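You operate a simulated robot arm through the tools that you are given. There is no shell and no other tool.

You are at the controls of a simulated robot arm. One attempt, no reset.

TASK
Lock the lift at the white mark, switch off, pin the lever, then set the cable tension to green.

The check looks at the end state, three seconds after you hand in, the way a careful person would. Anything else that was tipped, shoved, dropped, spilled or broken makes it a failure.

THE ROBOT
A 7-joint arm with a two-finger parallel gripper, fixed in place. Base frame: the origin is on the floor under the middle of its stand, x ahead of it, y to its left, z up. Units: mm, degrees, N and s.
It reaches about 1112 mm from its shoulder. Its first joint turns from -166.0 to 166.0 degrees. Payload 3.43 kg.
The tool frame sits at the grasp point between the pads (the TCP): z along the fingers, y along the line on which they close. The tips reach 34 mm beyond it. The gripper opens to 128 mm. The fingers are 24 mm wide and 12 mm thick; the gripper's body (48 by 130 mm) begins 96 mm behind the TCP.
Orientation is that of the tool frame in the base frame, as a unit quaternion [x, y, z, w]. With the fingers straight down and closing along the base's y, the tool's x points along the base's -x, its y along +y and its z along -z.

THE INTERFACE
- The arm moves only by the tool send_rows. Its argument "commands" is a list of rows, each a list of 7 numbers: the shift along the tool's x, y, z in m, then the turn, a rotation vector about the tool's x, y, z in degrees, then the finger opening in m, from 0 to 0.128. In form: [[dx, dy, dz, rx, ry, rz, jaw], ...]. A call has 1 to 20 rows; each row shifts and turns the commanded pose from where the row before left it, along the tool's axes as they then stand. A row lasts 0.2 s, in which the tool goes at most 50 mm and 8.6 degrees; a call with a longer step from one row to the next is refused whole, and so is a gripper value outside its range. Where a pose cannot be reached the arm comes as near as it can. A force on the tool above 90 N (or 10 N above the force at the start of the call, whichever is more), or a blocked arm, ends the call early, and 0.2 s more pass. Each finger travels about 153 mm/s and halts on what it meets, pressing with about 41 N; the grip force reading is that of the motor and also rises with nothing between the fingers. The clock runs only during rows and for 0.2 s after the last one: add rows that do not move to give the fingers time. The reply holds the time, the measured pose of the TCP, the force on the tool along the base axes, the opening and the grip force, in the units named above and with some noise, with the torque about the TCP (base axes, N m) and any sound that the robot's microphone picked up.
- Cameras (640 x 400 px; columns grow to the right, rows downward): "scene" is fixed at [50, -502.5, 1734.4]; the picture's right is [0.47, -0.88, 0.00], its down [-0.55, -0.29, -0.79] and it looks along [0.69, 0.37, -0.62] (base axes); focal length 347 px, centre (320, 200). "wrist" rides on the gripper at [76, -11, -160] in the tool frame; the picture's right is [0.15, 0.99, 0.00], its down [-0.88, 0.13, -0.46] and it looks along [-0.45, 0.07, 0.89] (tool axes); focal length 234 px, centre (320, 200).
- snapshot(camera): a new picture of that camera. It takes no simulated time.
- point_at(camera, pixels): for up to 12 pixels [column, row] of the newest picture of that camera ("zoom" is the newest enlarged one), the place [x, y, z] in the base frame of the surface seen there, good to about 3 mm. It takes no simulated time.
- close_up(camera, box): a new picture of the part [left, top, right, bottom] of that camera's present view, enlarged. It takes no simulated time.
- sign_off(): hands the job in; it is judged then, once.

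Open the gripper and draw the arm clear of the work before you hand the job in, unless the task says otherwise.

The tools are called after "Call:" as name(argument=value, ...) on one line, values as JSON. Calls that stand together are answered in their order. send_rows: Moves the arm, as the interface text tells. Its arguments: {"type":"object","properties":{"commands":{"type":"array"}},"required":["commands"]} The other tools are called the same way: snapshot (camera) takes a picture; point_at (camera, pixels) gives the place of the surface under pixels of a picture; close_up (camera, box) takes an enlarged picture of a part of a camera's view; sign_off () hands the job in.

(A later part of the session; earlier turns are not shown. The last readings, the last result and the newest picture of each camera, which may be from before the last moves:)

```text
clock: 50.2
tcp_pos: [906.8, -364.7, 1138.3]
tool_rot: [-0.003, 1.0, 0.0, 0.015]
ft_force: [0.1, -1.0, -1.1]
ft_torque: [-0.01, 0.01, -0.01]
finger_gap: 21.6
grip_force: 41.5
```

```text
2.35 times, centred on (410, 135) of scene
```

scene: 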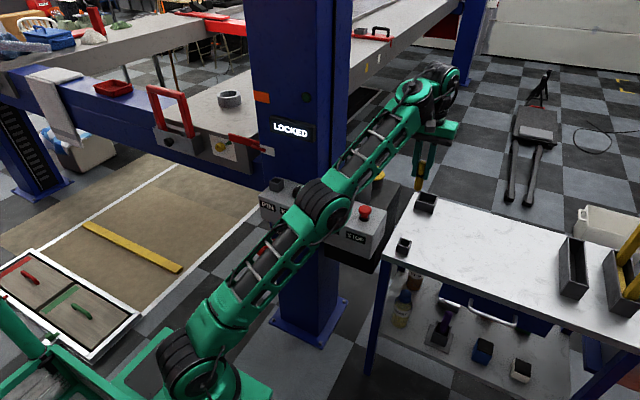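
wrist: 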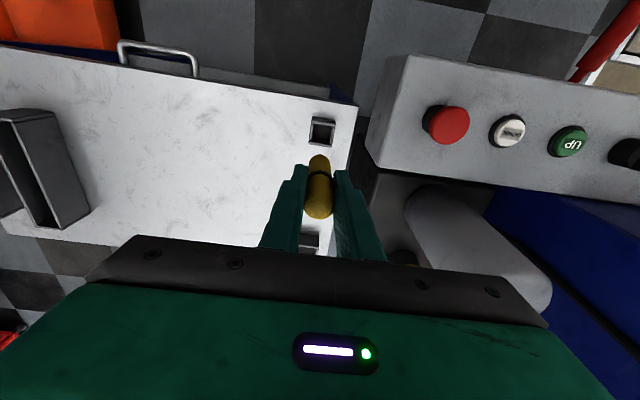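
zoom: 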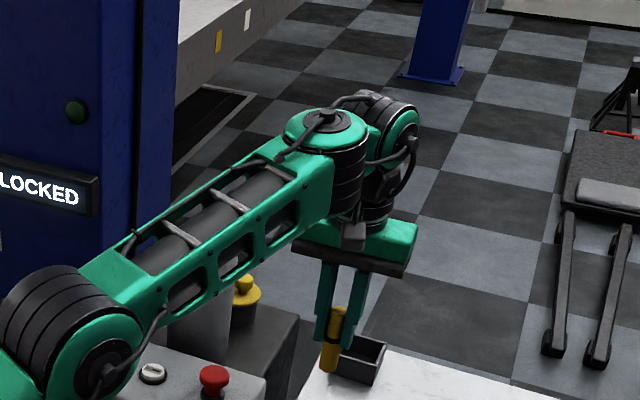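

The forces are back to zero and the pin is still held. I carry it at this height, first drawing back in x, over toward the PIN socket, stopping short at y≈40 to measure the socket.

Call:
send_rows(commands=[[0.012, 0.02, -0.002, 0, 1.7, 0, 0.008], [0.012, 0.03, -0.002, 0, 0, 0, 0.008], [0.012, 0.035, -0.002, 0, 0, 0, 0.008], [0.012, 0.04, 0, 0, 0, 0, 0.008], [0, 0.04, 0, 0, 0, 0, 0.008], [0, 0.04, 0, 0, 0, 0, 0.008], [0, 0.04, 0, 0, 0, 0, 0.008], [0, 0.04, 0, 0, 0, 0, 0.008], [0, 0.04, 0, 0, 0, 0, 0.008], [0, 0.04, 0, 0, 0, 0, 0.008], [0, 0.03, 0, 0, 0, 0, 0.008], [0, 0, 0, 0, 0, 0, 0.008]])

Call:
snapshot(camera="wrist")

Call:
close_up(camera="wrist", box=[280, 100, 440, 240])

Call:
snapshot(camera="scene")

```text
clock: 52.8
tcp_pos: [857.2, 31.5, 1143.5]
tool_rot: [-0.003, 1.0, -0.002, 0.0]
ft_force: [-1.2, 0.6, -0.3]
ft_torque: [0.01, -0.03, 0.01]
finger_gap: 21.8
grip_force: 41.2
```

```text
taken
```

wrist: 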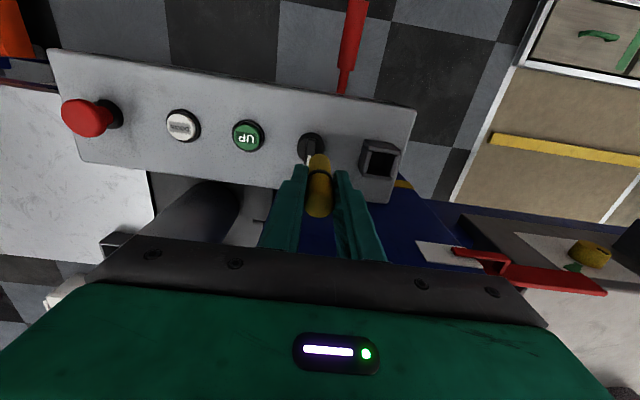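

```text
2.86 times, centred on (360, 170) of wrist
```

zoom: 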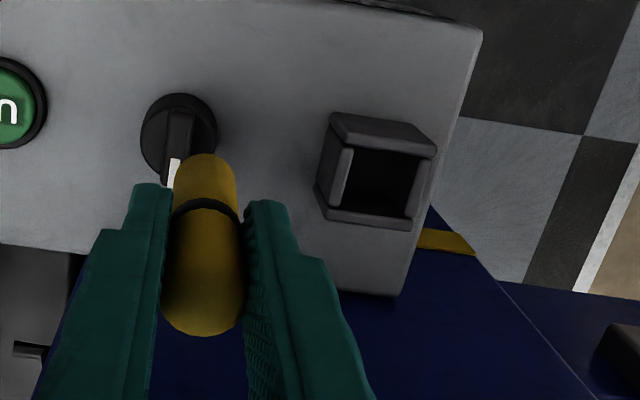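

```text
taken
```

scene: 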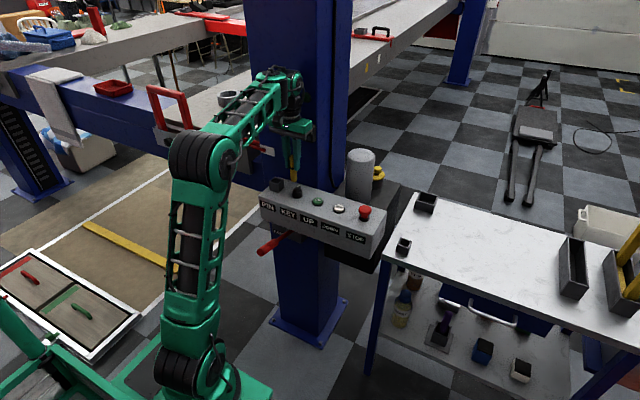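

The socket rim is visible in the zoom with walls around (345,175), (420,190), (385,135), (368,217). I measure its rim points and the pin's lower end.

Call:
point_at(camera="zoom", pixels=[[342, 175], [419, 190], [390, 140], [368, 217], [350, 152], [424, 158], [333, 208], [405, 224], [380, 190], [206, 160], [205, 170], [345, 130]])

Call:
point_at(camera="scene", pixels=[[270, 181], [277, 179], [284, 182], [277, 186], [277, 182], [273, 184], [280, 185]])

Call:
close_up(camera="scene", box=[255, 150, 315, 210])

```text
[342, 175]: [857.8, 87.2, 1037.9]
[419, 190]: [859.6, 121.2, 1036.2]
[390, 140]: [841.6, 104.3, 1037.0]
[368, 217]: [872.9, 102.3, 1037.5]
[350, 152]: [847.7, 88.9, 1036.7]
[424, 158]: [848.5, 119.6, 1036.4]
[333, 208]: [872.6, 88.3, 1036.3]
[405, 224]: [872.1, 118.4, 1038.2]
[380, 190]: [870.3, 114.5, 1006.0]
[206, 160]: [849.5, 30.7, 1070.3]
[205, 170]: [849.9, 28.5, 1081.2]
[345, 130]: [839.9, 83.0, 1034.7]
```

```text
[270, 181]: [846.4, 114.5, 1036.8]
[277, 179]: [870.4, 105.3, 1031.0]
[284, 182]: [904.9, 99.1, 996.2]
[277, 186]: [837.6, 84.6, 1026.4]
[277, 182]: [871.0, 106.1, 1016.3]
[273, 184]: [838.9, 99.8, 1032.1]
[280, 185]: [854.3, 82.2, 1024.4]
```

```text
6.67 times, centred on (285, 180) of scene
```

zoom: 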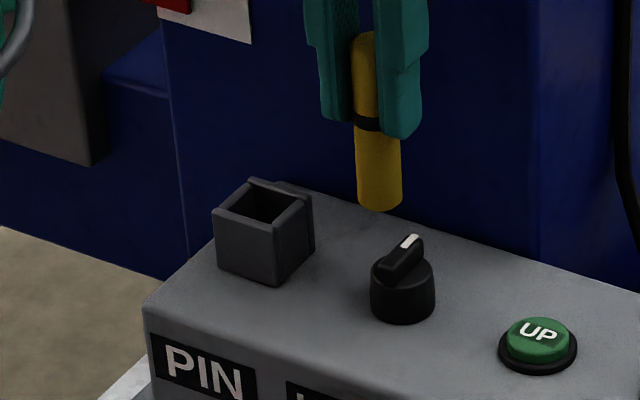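

Socket centre is about (857.5, 104), inner opening about 27 mm, rim z≈1037. I measure the pin's lower end once more to get its offset from the TCP.

Call:
point_at(camera="zoom", pixels=[[380, 150], [380, 170], [380, 190], [380, 200], [380, 206], [362, 180], [398, 180], [365, 60]])

Call:
point_at(camera="wrist", pixels=[[319, 158], [319, 163], [319, 170], [311, 163], [328, 163], [319, 180], [319, 200]])

```text
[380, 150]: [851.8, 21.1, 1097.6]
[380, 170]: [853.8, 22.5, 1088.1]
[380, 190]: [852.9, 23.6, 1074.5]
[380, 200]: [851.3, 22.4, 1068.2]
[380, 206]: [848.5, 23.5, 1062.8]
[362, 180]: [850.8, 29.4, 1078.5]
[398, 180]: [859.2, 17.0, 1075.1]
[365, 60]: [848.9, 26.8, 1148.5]
```

```text
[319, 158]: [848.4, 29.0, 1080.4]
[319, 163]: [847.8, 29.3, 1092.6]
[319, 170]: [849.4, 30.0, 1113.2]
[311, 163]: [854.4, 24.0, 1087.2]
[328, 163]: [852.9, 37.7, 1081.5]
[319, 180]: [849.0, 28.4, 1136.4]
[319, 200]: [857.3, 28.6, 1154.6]
```

Pin centre is about (860, 29.7), so I shift -2.5 mm in x and +74 mm in y to bring it over the socket, and lower 18 mm to just above the rim for a check.

Call:
send_rows(commands=[[0.0008, 0.025, 0, 0, 0, 0, 0.008], [0.0008, 0.025, 0, 0, 0, 0, 0.008], [0.0009, 0.0243, 0, 0, 0, 0, 0.008], [0, 0, 0.009, 0, 0, 0, 0.008], [0, 0, 0.007, 0, 0, 0, 0.008], [0, 0, 0, 0, 0, 0, 0.008]])

Call:
snapshot(camera="wrist")

Call:
close_up(camera="wrist", box=[260, 90, 380, 210])

Call:
snapshot(camera="scene")

Call:
close_up(camera="scene", box=[250, 140, 310, 200])

```text
clock: 54.2
tcp_pos: [854.6, 105.3, 1127.2]
tool_rot: [-0.002, 1.0, -0.001, 0.0]
ft_force: [0.2, 0.0, -0.5]
ft_torque: [0.02, 0.01, 0.03]
finger_gap: 21.6
grip_force: 40.8
```

```text
taken
```

wrist: 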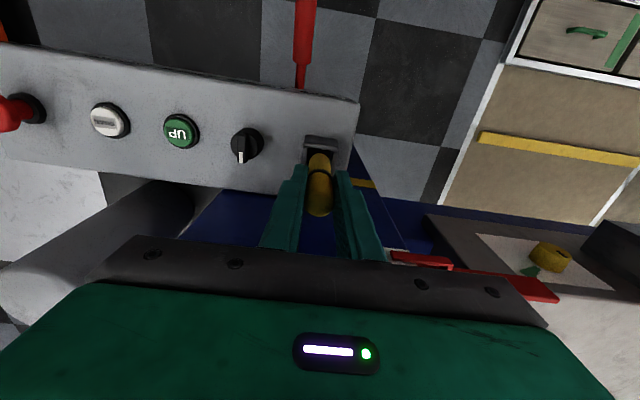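

```text
3.33 times, centred on (320, 150) of wrist
```

zoom: 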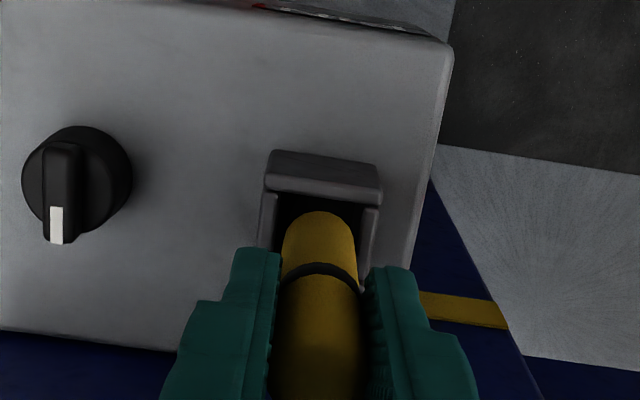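

```text
taken
```

scene: 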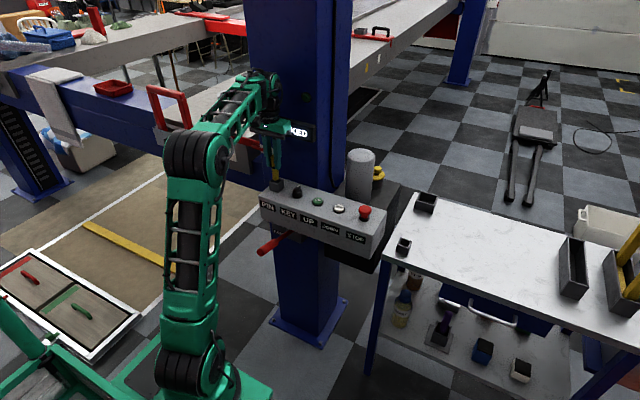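

```text
6.67 times, centred on (280, 170) of scene
```

zoom: 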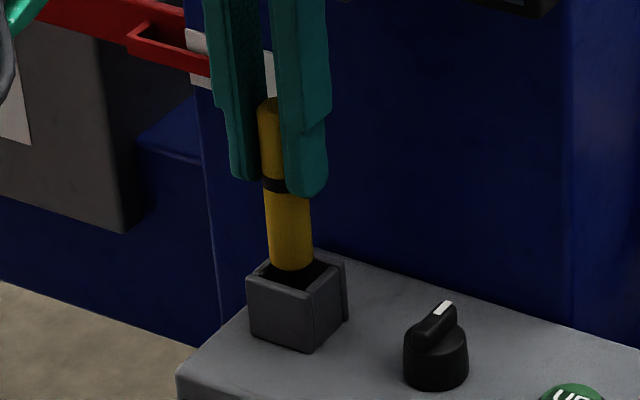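

The pin hangs just above the socket. I measure pin and rim again from both views to trim the last millimetres.

Call:
point_at(camera="zoom", pixels=[[290, 220], [290, 240], [290, 255], [270, 240], [308, 240], [263, 283], [280, 289], [330, 280], [322, 285], [250, 278], [300, 292], [338, 265]])

Call:
point_at(camera="wrist", pixels=[[320, 155], [320, 160], [313, 158], [327, 158], [305, 155], [335, 160], [320, 148], [304, 150], [336, 153], [312, 147], [332, 149]])

```text
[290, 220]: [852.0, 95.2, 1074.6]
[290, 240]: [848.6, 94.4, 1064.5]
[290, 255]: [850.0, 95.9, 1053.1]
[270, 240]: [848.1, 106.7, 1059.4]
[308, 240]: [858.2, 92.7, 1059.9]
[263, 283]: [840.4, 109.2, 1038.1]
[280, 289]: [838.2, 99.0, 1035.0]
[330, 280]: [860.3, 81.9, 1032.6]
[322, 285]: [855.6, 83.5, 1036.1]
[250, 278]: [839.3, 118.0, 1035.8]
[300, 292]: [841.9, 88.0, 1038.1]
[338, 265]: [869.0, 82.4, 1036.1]
```

```text
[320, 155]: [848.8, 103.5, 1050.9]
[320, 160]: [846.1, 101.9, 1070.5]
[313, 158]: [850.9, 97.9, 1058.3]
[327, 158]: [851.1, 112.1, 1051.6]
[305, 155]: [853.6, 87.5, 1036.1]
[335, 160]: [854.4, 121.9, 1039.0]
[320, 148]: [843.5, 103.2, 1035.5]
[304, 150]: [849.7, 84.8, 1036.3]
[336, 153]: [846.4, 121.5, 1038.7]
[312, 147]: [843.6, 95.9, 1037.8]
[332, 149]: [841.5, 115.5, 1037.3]
```

Pin centre is about (858, 102.8) versus socket centre (857.5, 104), so I shift +1 mm in y and lower gently into the socket while watching the force.

Call:
send_rows(commands=[[0, 0.001, 0, 0, 0, 0, 0.008], [0, 0, 0.006, 0, 0, 0, 0.008], [0, 0, 0.006, 0, 0, 0, 0.008], [0, 0, 0.006, 0, 0, 0, 0.008], [0, 0, 0, 0, 0, 0, 0.008]])

Call:
close_up(camera="wrist", box=[260, 90, 380, 210])

Call:
close_up(camera="scene", box=[250, 140, 310, 200])

```text
clock: 55.4
tcp_pos: [854.1, 106.6, 1108.2]
tool_rot: [-0.003, 1.0, 0.0, 0.0]
ft_force: [0.7, 0.4, -0.4]
ft_torque: [-0.02, 0.01, -0.01]
finger_gap: 21.5
grip_force: 41.3
```

```text
3.33 times, centred on (320, 150) of wrist
```

zoom: 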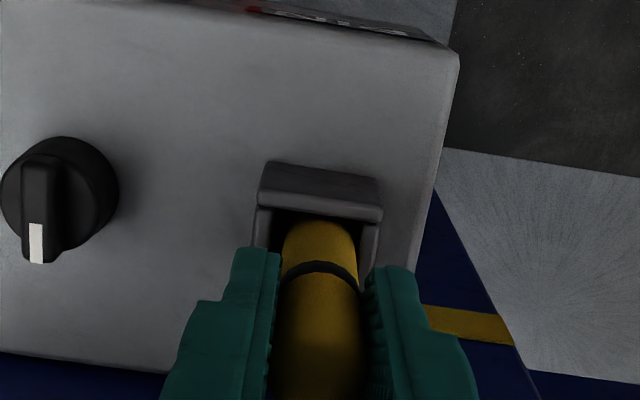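

```text
6.67 times, centred on (280, 170) of scene
```

zoom: 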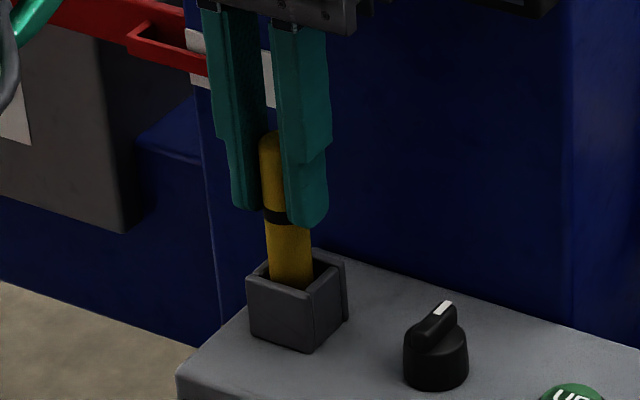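

The pin has entered the socket with no contact force. I keep lowering in small steps until it touches bottom.

Call:
send_rows(commands=[[0, 0, 0.006, 0, 0, 0, 0.008], [0, 0, 0.006, 0, 0, 0, 0.008], [0, 0, 0.005, 0, 0, 0, 0.008], [0, 0, 0.004, 0, 0, 0, 0.008], [0, 0, 0, 0, 0, 0, 0.008]])

Call:
close_up(camera="scene", box=[250, 140, 310, 200])

```text
clock: 56.6
tcp_pos: [855.0, 107.2, 1091.1]
tool_rot: [-0.002, 1.0, 0.0, 0.002]
ft_force: [0.3, -5.0, 37.9]
ft_torque: [-0.95, -0.32, 0.02]
finger_gap: 21.8
grip_force: 41.6
```

```text
6.67 times, centred on (280, 170) of scene
```

zoom: 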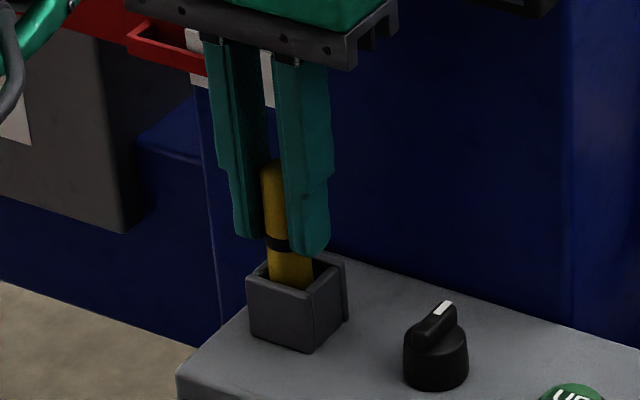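

Contact (38 N) at TCP z≈1091; the black ring's height over the rim now matches how it sat in its bench holder. I verify the pin's top height before letting go.

Call:
point_at(camera="zoom", pixels=[[270, 165], [271, 175], [272, 200], [280, 243], [285, 270], [285, 280], [265, 284]])

Call:
close_up(camera="wrist", box=[260, 90, 380, 240])

```text
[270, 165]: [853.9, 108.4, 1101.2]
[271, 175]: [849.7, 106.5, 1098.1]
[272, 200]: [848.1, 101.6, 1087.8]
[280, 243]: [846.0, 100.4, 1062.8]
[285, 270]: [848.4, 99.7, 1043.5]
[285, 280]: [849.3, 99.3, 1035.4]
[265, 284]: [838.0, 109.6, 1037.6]
```

```text
2.67 times, centred on (320, 165) of wrist
```

zoom: 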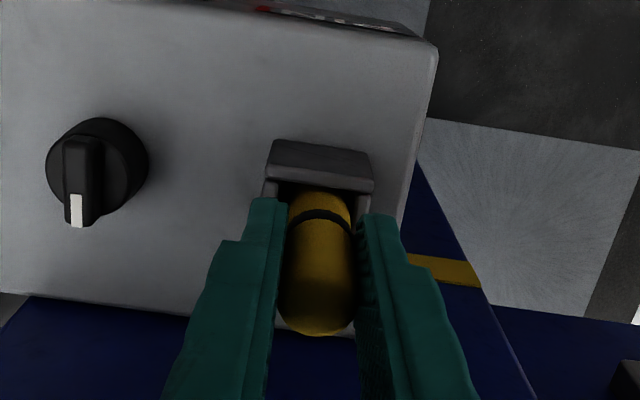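

Pin top is at z≈1101, about 103 mm over the box top, the same as in its bench holder, so it is seated. I ease off, open the fingers, and rise straight up.

Call:
send_rows(commands=[[0, 0, -0.003, 0, 0, 0, 0.008], [0, 0, 0, 0, 0, 0, 0.03], [0, 0, 0, 0, 0, 0, 0.045], [0, 0, 0, 0, 0, 0, 0.045], [0, 0, -0.03, 0, 0, 0, 0.045], [0, 0, -0.03, 0, 0, 0, 0.045], [0, 0, -0.03, 0, 0, 0, 0.045], [0, 0, 0, 0, 0, 0, 0.045]])

Call:
snapshot(camera="wrist")

Call:
close_up(camera="scene", box=[250, 130, 320, 210])

Call:
close_up(camera="wrist", box=[260, 90, 380, 210])

```text
clock: 58.4
tcp_pos: [853.7, 106.6, 1180.9]
tool_rot: [-0.003, 1.0, -0.001, 0.001]
ft_force: [0.0, -0.2, 0.6]
ft_torque: [0.01, -0.03, 0.01]
finger_gap: 45.3
grip_force: 0.1
```

```text
taken
```

wrist: 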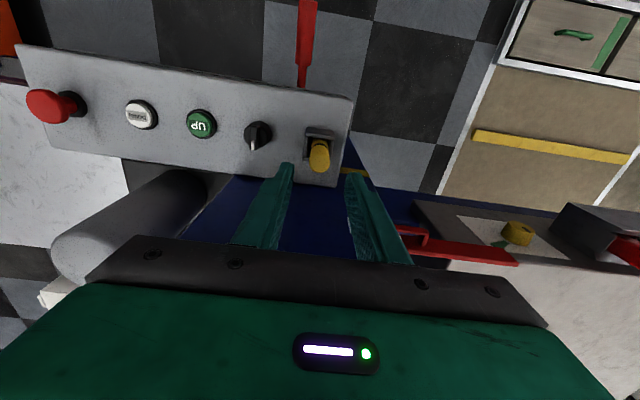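

```text
5.00 times, centred on (285, 170) of scene
```

zoom: 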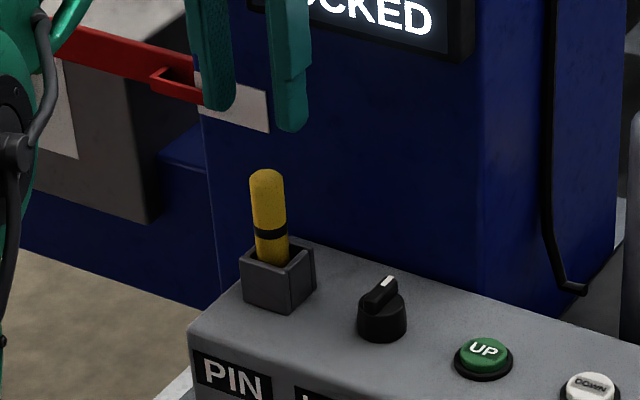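

```text
3.33 times, centred on (320, 150) of wrist
```

zoom: 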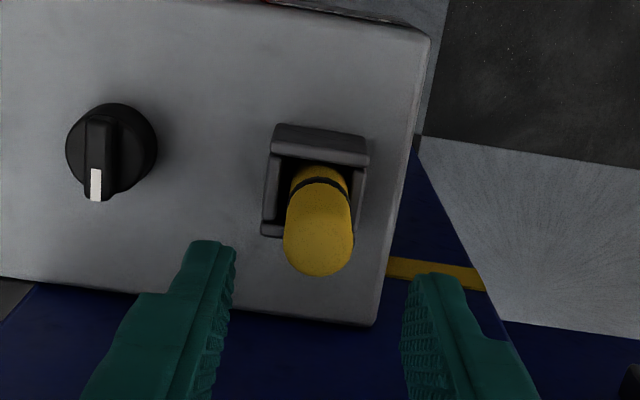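

The pin stands in the PIN socket and the display stays LOCKED. Next is the tension knob on the crossbeam: I back away from the column and move to about (704, 380, 1100).

Call:
send_rows(commands=[[0.0375, 0, 0, 0, 0, 0, 0.06], [0.0375, 0, 0, 0, 0, 0, 0.06], [0.0375, 0, 0, 0, 0, 0, 0.06], [0.0375, 0, 0, 0, 0, 0, 0.06], [0, 0.039, 0.0115, 0, 0, 0, 0.06], [0, 0.039, 0.0115, 0, 0, 0, 0.06], [0, 0.039, 0.0115, 0, 0, 0, 0.06], [0, 0.039, 0.0115, 0, 0, 0, 0.06], [0, 0.039, 0.0115, 0, 0, 0, 0.06], [0, 0.039, 0.0115, 0, 0, 0, 0.06], [0, 0.039, 0.0115, 0, 0, 0, 0.06], [0, 0, 0, 0, 0, 0, 0.06]])

Call:
snapshot(camera="wrist")

Call:
snapshot(camera="scene")

```text
clock: 61.0
tcp_pos: [703.7, 377.6, 1099.3]
tool_rot: [-0.003, 1.0, 0.0, 0.0]
ft_force: [0.9, -0.6, 0.1]
ft_torque: [0.01, 0.01, 0.01]
finger_gap: 60.2
grip_force: 0.1
```

```text
taken
```

wrist: 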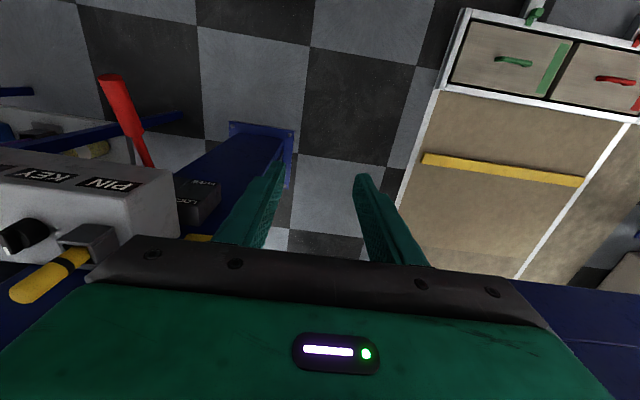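

```text
taken
```

scene: 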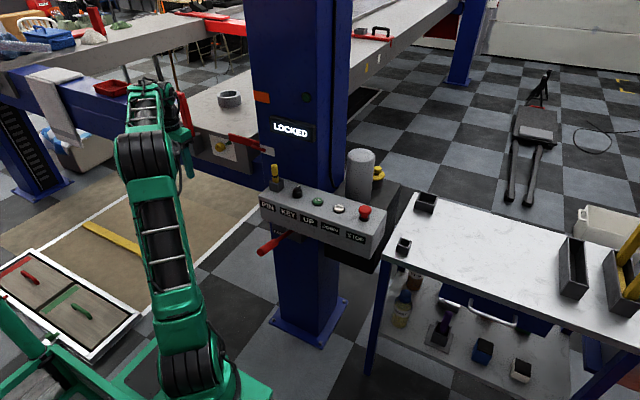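

The view is clear: display LOCKED, lever up, pin in place. I zoom on the tension knob at scene (222,147) and on the lever labels at wrist (195,205).

Call:
close_up(camera="scene", box=[190, 120, 270, 190])

Call:
point_at(camera="zoom", pixels=[[240, 210], [250, 195], [235, 195], [225, 215], [250, 230], [265, 215], [285, 215], [290, 170], [200, 160], [340, 290], [150, 150], [160, 230]])

Call:
close_up(camera="wrist", box=[80, 60, 240, 220])

```text
5.71 times, centred on (230, 155) of scene
```

zoom: 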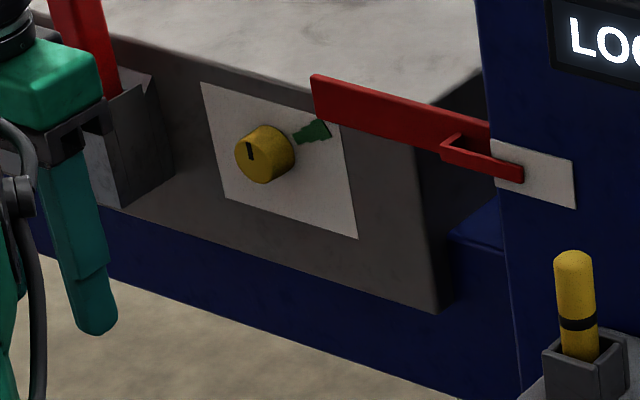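

```text
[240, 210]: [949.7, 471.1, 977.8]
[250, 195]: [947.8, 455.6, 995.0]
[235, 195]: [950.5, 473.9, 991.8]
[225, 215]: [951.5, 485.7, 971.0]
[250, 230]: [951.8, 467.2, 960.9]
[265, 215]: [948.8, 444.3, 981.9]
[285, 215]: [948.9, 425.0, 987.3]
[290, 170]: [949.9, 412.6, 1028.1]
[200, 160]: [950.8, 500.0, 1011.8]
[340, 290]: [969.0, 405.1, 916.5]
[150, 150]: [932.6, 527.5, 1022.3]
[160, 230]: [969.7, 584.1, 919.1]
```

```text
2.50 times, centred on (160, 140) of wrist
```

zoom: 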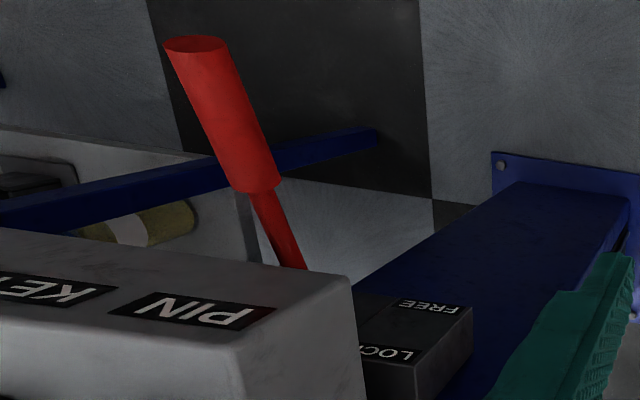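

I measure the knob face, the green wedge and the nearby box edge in the scene picture (knob about (219,147)).

Call:
point_at(camera="scene", pixels=[[217.5, 147], [216, 148], [219, 145], [217, 144], [219, 151], [223.5, 147], [229, 143], [227, 144.5], [203, 143], [202, 150], [194, 150], [232, 150]])

Call:
close_up(camera="scene", box=[205, 132, 240, 164])

```text
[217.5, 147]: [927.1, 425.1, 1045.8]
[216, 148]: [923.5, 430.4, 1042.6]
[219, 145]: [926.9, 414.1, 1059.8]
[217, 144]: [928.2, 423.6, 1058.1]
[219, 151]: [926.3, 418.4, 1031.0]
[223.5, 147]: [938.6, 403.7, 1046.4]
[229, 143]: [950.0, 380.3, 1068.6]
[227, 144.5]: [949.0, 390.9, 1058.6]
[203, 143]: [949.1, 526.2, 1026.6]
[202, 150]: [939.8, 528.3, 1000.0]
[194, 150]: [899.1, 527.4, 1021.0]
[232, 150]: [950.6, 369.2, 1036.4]
```

```text
12.50 times, centred on (222, 148) of scene
```

zoom: 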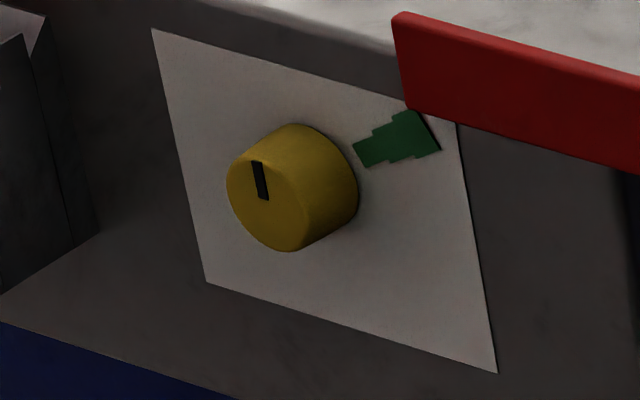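

The knob face is at x≈926, axis near (y≈415, z≈1047); its black line points about 15-20° left of up and the green wedge lies up-right. I rotate the tool forward to horizontal at this spot.

Call:
send_rows(commands=[[0, 0, 0, 0, -8, 0, 0.07], [0, 0, 0, 0, -8, 0, 0.07], [0, 0, 0, 0, -8, 0, 0.07], [0, 0, 0, 0, -8, 0, 0.07], [0, 0, 0, 0, -8, 0, 0.07], [0, 0, 0, 0, -8, 0, 0.07], [0, 0, 0, 0, -8, 0, 0.07], [0, 0, 0, 0, -8, 0, 0.07], [0, 0, 0, 0, -8, 0, 0.07], [0, 0, 0, 0, -8, 0, 0.07], [0, 0, 0, 0, -8, 0, 0.07], [0, 0, 0, 0, -2, 0, 0.07], [0, 0, 0, 0, 0, 0, 0.07]])

Call:
snapshot(camera="wrist")

Call:
snapshot(camera="scene")

```text
clock: 63.8
tcp_pos: [702.9, 378.6, 1101.0]
tool_rot: [-0.002, 0.707, 0.002, 0.707]
ft_force: [-0.2, -0.1, -0.6]
ft_torque: [0.0, -0.02, -0.01]
finger_gap: 70.1
grip_force: 0.0
```

```text
taken
```

wrist: 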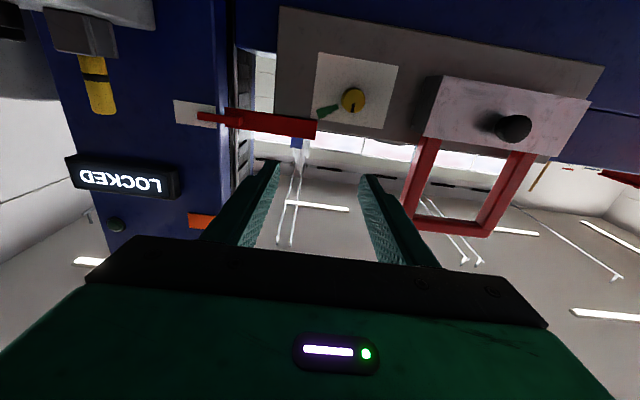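

```text
taken
```

scene: 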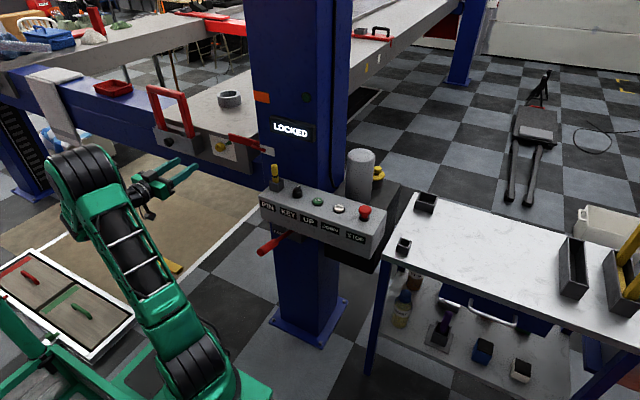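

The reach is fine and the tool is horizontal. The (inverted) wrist view shows the knob at (353,100) with the green wedge; I zoom and measure.

Call:
close_up(camera="wrist", box=[300, 40, 410, 150])

Call:
point_at(camera="wrist", pixels=[[353, 100], [343, 100], [364, 100], [353, 90], [353, 111], [352, 107], [328, 112], [338, 107], [318, 117], [425, 110], [435, 80], [300, 128]])

```text
3.64 times, centred on (355, 95) of wrist
```

zoom: 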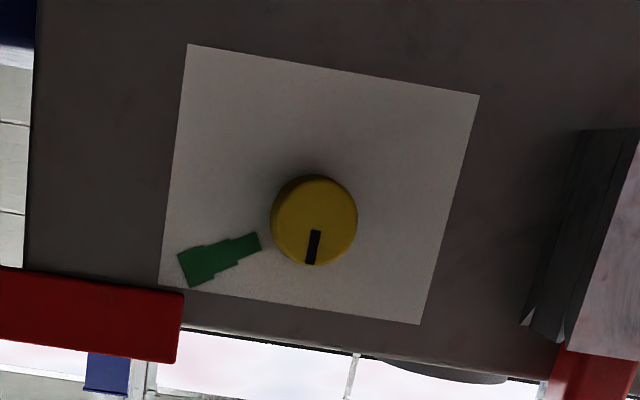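

```text
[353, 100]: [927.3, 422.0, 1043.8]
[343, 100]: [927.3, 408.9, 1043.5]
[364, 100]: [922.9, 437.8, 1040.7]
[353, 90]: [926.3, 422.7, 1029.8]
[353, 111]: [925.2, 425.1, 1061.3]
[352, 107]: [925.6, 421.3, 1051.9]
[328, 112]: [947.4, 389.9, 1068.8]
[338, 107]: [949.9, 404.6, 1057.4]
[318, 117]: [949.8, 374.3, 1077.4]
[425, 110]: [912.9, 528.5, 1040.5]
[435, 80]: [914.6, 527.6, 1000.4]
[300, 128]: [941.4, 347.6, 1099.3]
```

The knob centre is about (y 422, z 1045.5), radius ≈16 mm, face x≈926, plate x≈950; its line points straight up and the green wedge is about 57° clockwise (seen from the front). I line up with its axis and approach to x≈850.

Call:
send_rows(commands=[[0.0139, 0.0109, 0.036, 0, 0, 0, 0.065], [0.0139, 0.0109, 0.036, 0, 0, 0, 0.065], [0.0139, 0.0109, 0.036, 0, 0, 0, 0.065], [0.0139, 0.0109, 0.036, 0, 0, 0, 0.065], [0, 0, 0, 0, 0, 0, 0.065]])

Call:
snapshot(camera="wrist")

Call:
close_up(camera="wrist", box=[240, 90, 400, 230])

Call:
close_up(camera="scene", box=[150, 100, 270, 200])

```text
clock: 65.0
tcp_pos: [847.3, 423.8, 1044.1]
tool_rot: [-0.003, 0.707, 0.002, 0.707]
ft_force: [-0.1, -0.8, 0.5]
ft_torque: [0.04, -0.04, 0.02]
finger_gap: 65.0
grip_force: 0.0
```

```text
taken
```

wrist: 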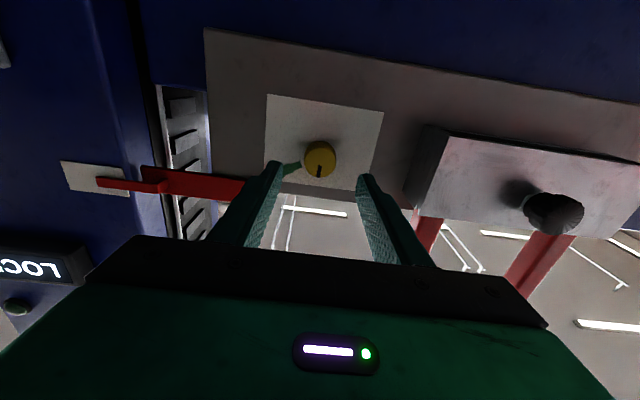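

```text
2.86 times, centred on (320, 160) of wrist
```

zoom: 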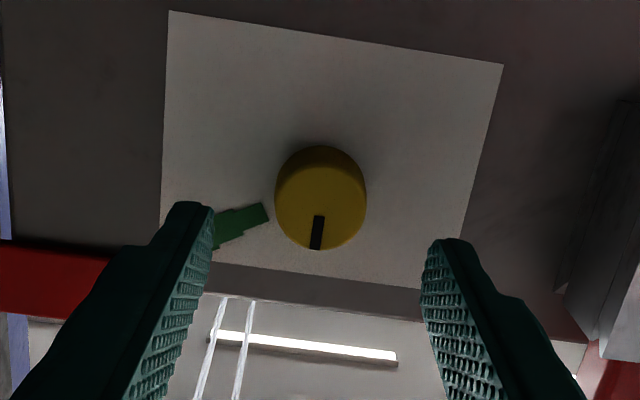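

```text
4.00 times, centred on (210, 150) of scene
```

zoom: 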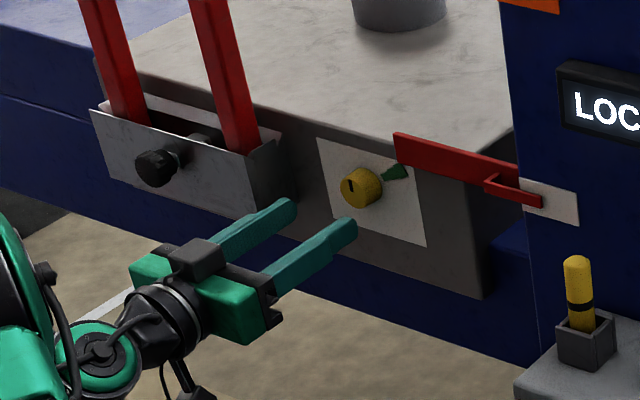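

The knob is between the fingertips in the wrist view. I measure the knob outline again from this nearer position to centre the grip.

Call:
point_at(camera="wrist", pixels=[[320, 161], [306, 160], [334, 163], [321, 146], [319, 176], [319, 168], [320, 173], [299, 165], [292, 168], [310, 150], [331, 172]])

```text
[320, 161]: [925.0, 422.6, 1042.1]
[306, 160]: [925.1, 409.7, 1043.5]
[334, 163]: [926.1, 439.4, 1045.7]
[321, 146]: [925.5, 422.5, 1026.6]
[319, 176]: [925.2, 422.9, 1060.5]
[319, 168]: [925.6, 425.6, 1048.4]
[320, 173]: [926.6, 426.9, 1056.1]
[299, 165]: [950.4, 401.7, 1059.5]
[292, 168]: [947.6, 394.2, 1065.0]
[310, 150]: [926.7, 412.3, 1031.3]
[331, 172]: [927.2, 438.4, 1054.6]
```

Knob centre is (424.5, 1043.5), matching the TCP axis (423.8, 1044.1). I advance 61 mm so the tips end about 6 mm before the plate, then close on the knob.

Call:
send_rows(commands=[[0, 0, 0.02, 0, 0, 0, 0.065], [0, 0, 0.02, 0, 0, 0, 0.065], [0, 0, 0.014, 0, 0, 0, 0.065], [0, 0, 0.007, 0, 0, 0, 0.065], [0, 0, 0, 0, 0, 0, 0.05], [0, 0, 0, 0, 0, 0, 0.035], [0, 0, 0, 0, 0, 0, 0.025], [0, 0, 0, 0, 0, 0, 0.02]])

Call:
snapshot(camera="wrist")

Call:
close_up(camera="wrist", box=[240, 90, 400, 230])

Call:
close_up(camera="scene", box=[180, 110, 260, 180])

```text
clock: 66.8
tcp_pos: [907.3, 424.3, 1043.3]
tool_rot: [-0.003, 0.707, 0.001, 0.707]
ft_force: [3.1, 7.3, 1.8]
ft_torque: [-0.02, 0.0, 0.24]
finger_gap: 34.7
grip_force: 44.7
```

```text
taken
```

wrist: 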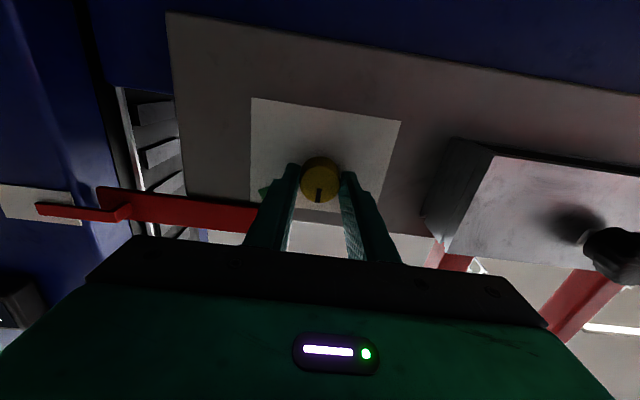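

```text
2.86 times, centred on (320, 160) of wrist
```

zoom: 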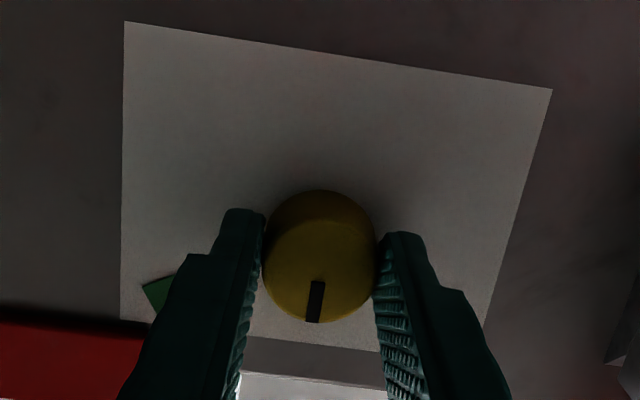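

```text
5.71 times, centred on (220, 145) of scene
```

zoom: 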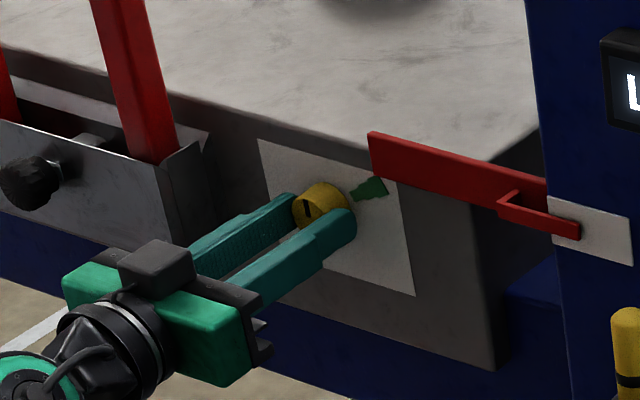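

The knob is gripped (gap 34.7 mm). I turn it clockwise as seen from the front (positive about the tool's z) by 20° and check.

Call:
send_rows(commands=[[0, 0.0005, 0, 0, 0, 5, 0.02], [0, 0, 0, 0, 0, 5, 0.02], [0, 0, 0, 0, 0, 5, 0.02], [0, 0, 0, 0, 0, 5, 0.02], [0, 0, 0, 0, 0, 0, 0.02]])

Call:
close_up(camera="wrist", box=[240, 90, 400, 230])

Call:
close_up(camera="scene", box=[195, 125, 245, 170])

```text
clock: 68.0
tcp_pos: [907.6, 425.3, 1043.6]
tool_rot: [0.12, 0.697, 0.125, 0.696]
ft_force: [8.2, 9.3, 3.7]
ft_torque: [0.02, -0.29, 0.33]
finger_gap: 34.6
grip_force: 44.8
```

```text
2.86 times, centred on (320, 160) of wrist
```

zoom: 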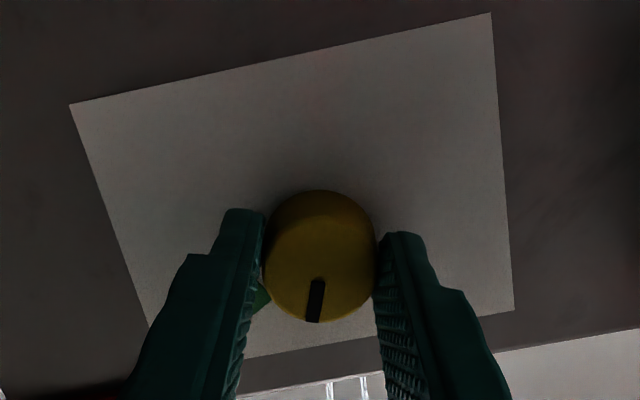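

```text
8.89 times, centred on (220, 148) of scene
```

zoom: 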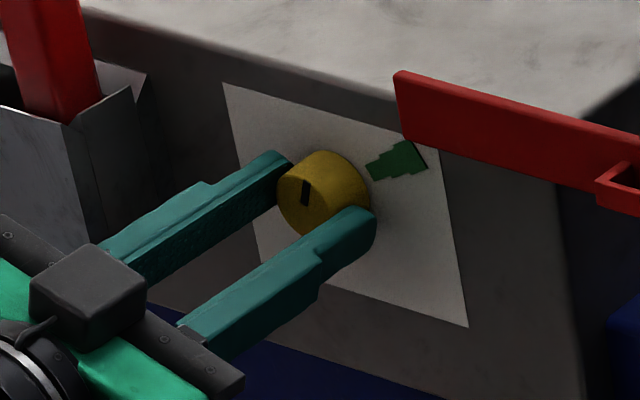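

The knob follows the turn (slot fixed between the pads). I turn another 35°, to about 55° in total.

Call:
send_rows(commands=[[0, 0, 0, 0, 0, 5, 0.02], [0, 0, 0, 0, 0, 5, 0.02], [0, 0, 0, 0, 0, 5, 0.02], [0, 0, 0, 0, 0, 5, 0.02], [0, 0, 0, 0, 0, 5, 0.02], [0, 0, 0, 0, 0, 5, 0.02], [0, 0, 0, 0, 0, 5, 0.02], [0, 0, 0, 0, 0, 0, 0.02]])

Call:
snapshot(camera="wrist")

Call:
close_up(camera="wrist", box=[240, 90, 400, 230])

Call:
close_up(camera="scene", box=[195, 125, 245, 170])

```text
clock: 69.8
tcp_pos: [908.0, 424.5, 1044.8]
tool_rot: [0.324, 0.627, 0.33, 0.627]
ft_force: [14.8, 20.7, 11.4]
ft_torque: [0.05, -0.35, 0.89]
finger_gap: 34.8
grip_force: 44.8
```

```text
taken
```

wrist: 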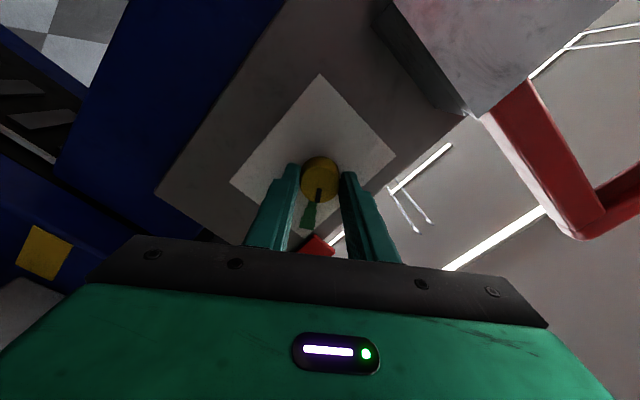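

```text
2.86 times, centred on (320, 160) of wrist
```

zoom: 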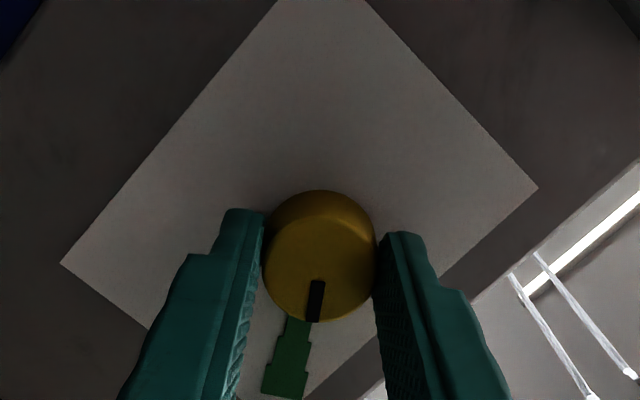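

```text
8.89 times, centred on (220, 148) of scene
```

zoom: 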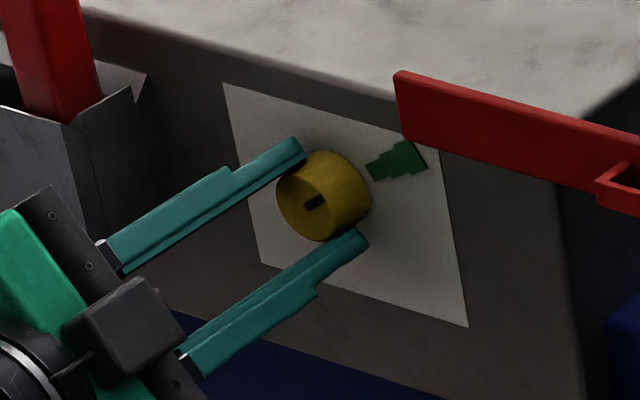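

The slot now points nearly at the green wedge. I measure slot, knob rim and wedge to compare angles exactly.

Call:
point_at(camera="wrist", pixels=[[319, 190], [318, 200], [318, 195], [313, 206], [309, 215], [307, 224], [301, 182], [339, 184], [319, 162], [319, 181]])

Call:
point_at(camera="zoom", pixels=[[308, 206], [322, 199], [315, 202], [370, 172], [395, 160], [418, 150], [282, 190], [330, 240], [310, 158], [305, 235]])

```text
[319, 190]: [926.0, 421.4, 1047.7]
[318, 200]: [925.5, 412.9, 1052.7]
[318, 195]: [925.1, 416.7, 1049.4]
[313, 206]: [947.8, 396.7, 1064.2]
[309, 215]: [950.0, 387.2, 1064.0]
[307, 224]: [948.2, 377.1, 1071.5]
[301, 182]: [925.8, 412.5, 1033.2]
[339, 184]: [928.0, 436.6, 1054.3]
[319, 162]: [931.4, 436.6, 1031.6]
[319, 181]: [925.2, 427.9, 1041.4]
```

```text
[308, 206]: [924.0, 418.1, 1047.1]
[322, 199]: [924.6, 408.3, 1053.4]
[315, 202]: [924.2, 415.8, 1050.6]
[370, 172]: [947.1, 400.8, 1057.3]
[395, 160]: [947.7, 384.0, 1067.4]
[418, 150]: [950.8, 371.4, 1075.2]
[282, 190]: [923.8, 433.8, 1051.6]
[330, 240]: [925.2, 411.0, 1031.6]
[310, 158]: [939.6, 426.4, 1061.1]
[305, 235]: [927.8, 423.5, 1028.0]
```

Slot measures about 33-35° above horizontal, the wedge about 30°, so I turn 5° more, also easing 1 mm in +y to relieve the side force.

Call:
send_rows(commands=[[0.0008, 0.0006, 0, 0, 0, 2.5, 0.02], [0, 0, 0, 0, 0, 2.5, 0.02], [0, 0, 0, 0, 0, 0, 0.02]])

Call:
snapshot(camera="wrist")

Call:
close_up(camera="wrist", box=[240, 90, 400, 230])

Call:
point_at(camera="zoom", pixels=[[317, 285], [316, 300], [314, 318], [303, 325], [297, 350], [290, 380], [265, 262], [378, 265], [320, 262]])

```text
clock: 70.6
tcp_pos: [907.1, 426.0, 1044.1]
tool_rot: [0.351, 0.613, 0.355, 0.612]
ft_force: [5.0, 14.9, 12.9]
ft_torque: [-0.03, -0.47, 0.38]
finger_gap: 34.7
grip_force: 44.8
```

```text
taken
```

wrist: 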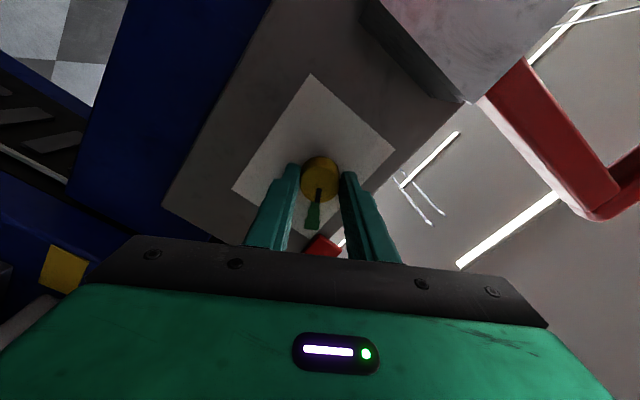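

```text
2.86 times, centred on (320, 160) of wrist
```

zoom: 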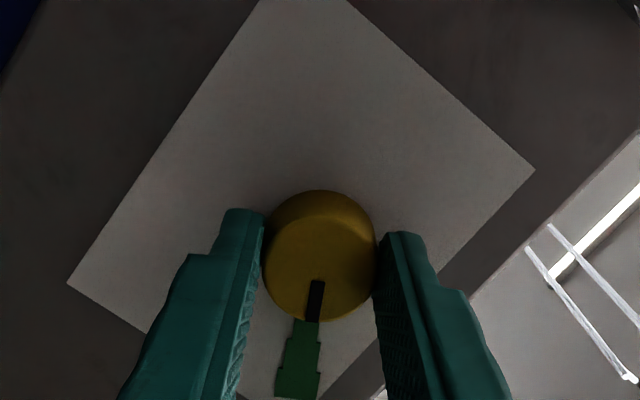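

```text
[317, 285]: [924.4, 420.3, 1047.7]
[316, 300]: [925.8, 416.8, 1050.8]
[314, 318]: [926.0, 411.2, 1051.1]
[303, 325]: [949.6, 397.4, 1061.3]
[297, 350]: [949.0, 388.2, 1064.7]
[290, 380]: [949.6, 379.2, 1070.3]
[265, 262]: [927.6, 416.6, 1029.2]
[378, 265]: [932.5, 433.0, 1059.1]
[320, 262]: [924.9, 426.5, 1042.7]
```

The slot and the green wedge are now in line (both about 5-6° in the rotated view). I open the fingers and withdraw straight back to check.

Call:
send_rows(commands=[[0, 0, 0, 0, 0, 0, 0.045], [0, 0, 0, 0, 0, 0, 0.06], [0, 0, 0, 0, 0, 0, 0.06], [0, 0, -0.02, 0, 0, 0, 0.06], [0, 0, -0.04, 0, 0, 0, 0.06], [0, 0, -0.045, 0, 0, 0, 0.06], [0, 0, -0.045, 0, 0, 0, 0.06], [0, 0, 0, 0, 0, 0, 0.06]])

Call:
snapshot(camera="wrist")

Call:
close_up(camera="wrist", box=[260, 70, 400, 210])

Call:
close_up(camera="scene", box=[195, 125, 245, 170])

```text
clock: 72.4
tcp_pos: [756.8, 424.0, 1044.9]
tool_rot: [0.351, 0.613, 0.355, 0.612]
ft_force: [-0.3, -0.2, 0.1]
ft_torque: [-0.02, 0.02, 0.02]
finger_gap: 60.2
grip_force: 0.1
```

```text
taken
```

wrist: 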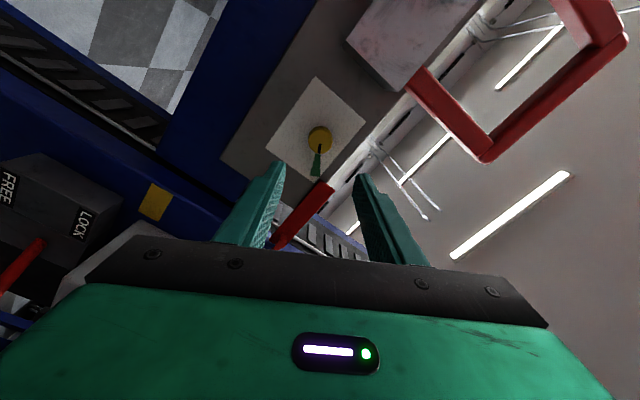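

```text
2.86 times, centred on (330, 140) of wrist
```

zoom: 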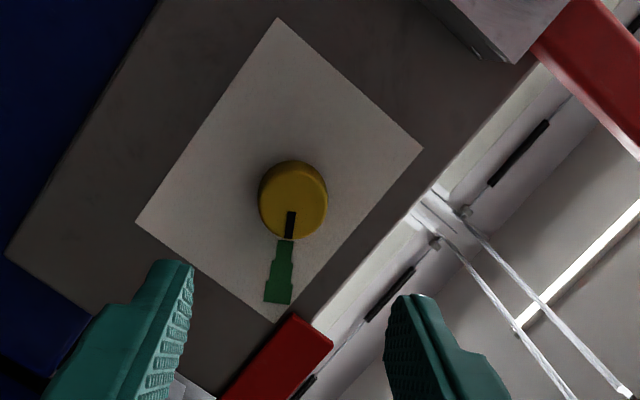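

```text
8.89 times, centred on (220, 148) of scene
```

zoom: 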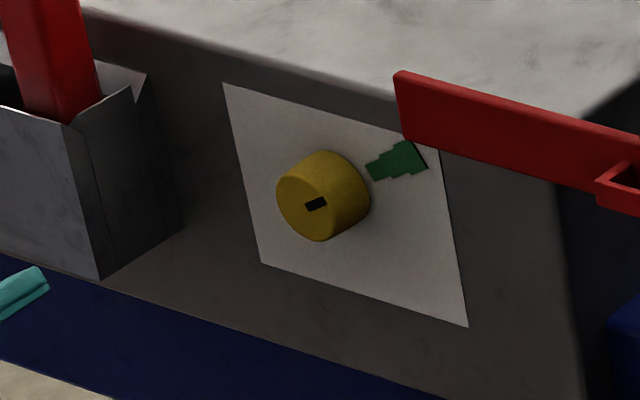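

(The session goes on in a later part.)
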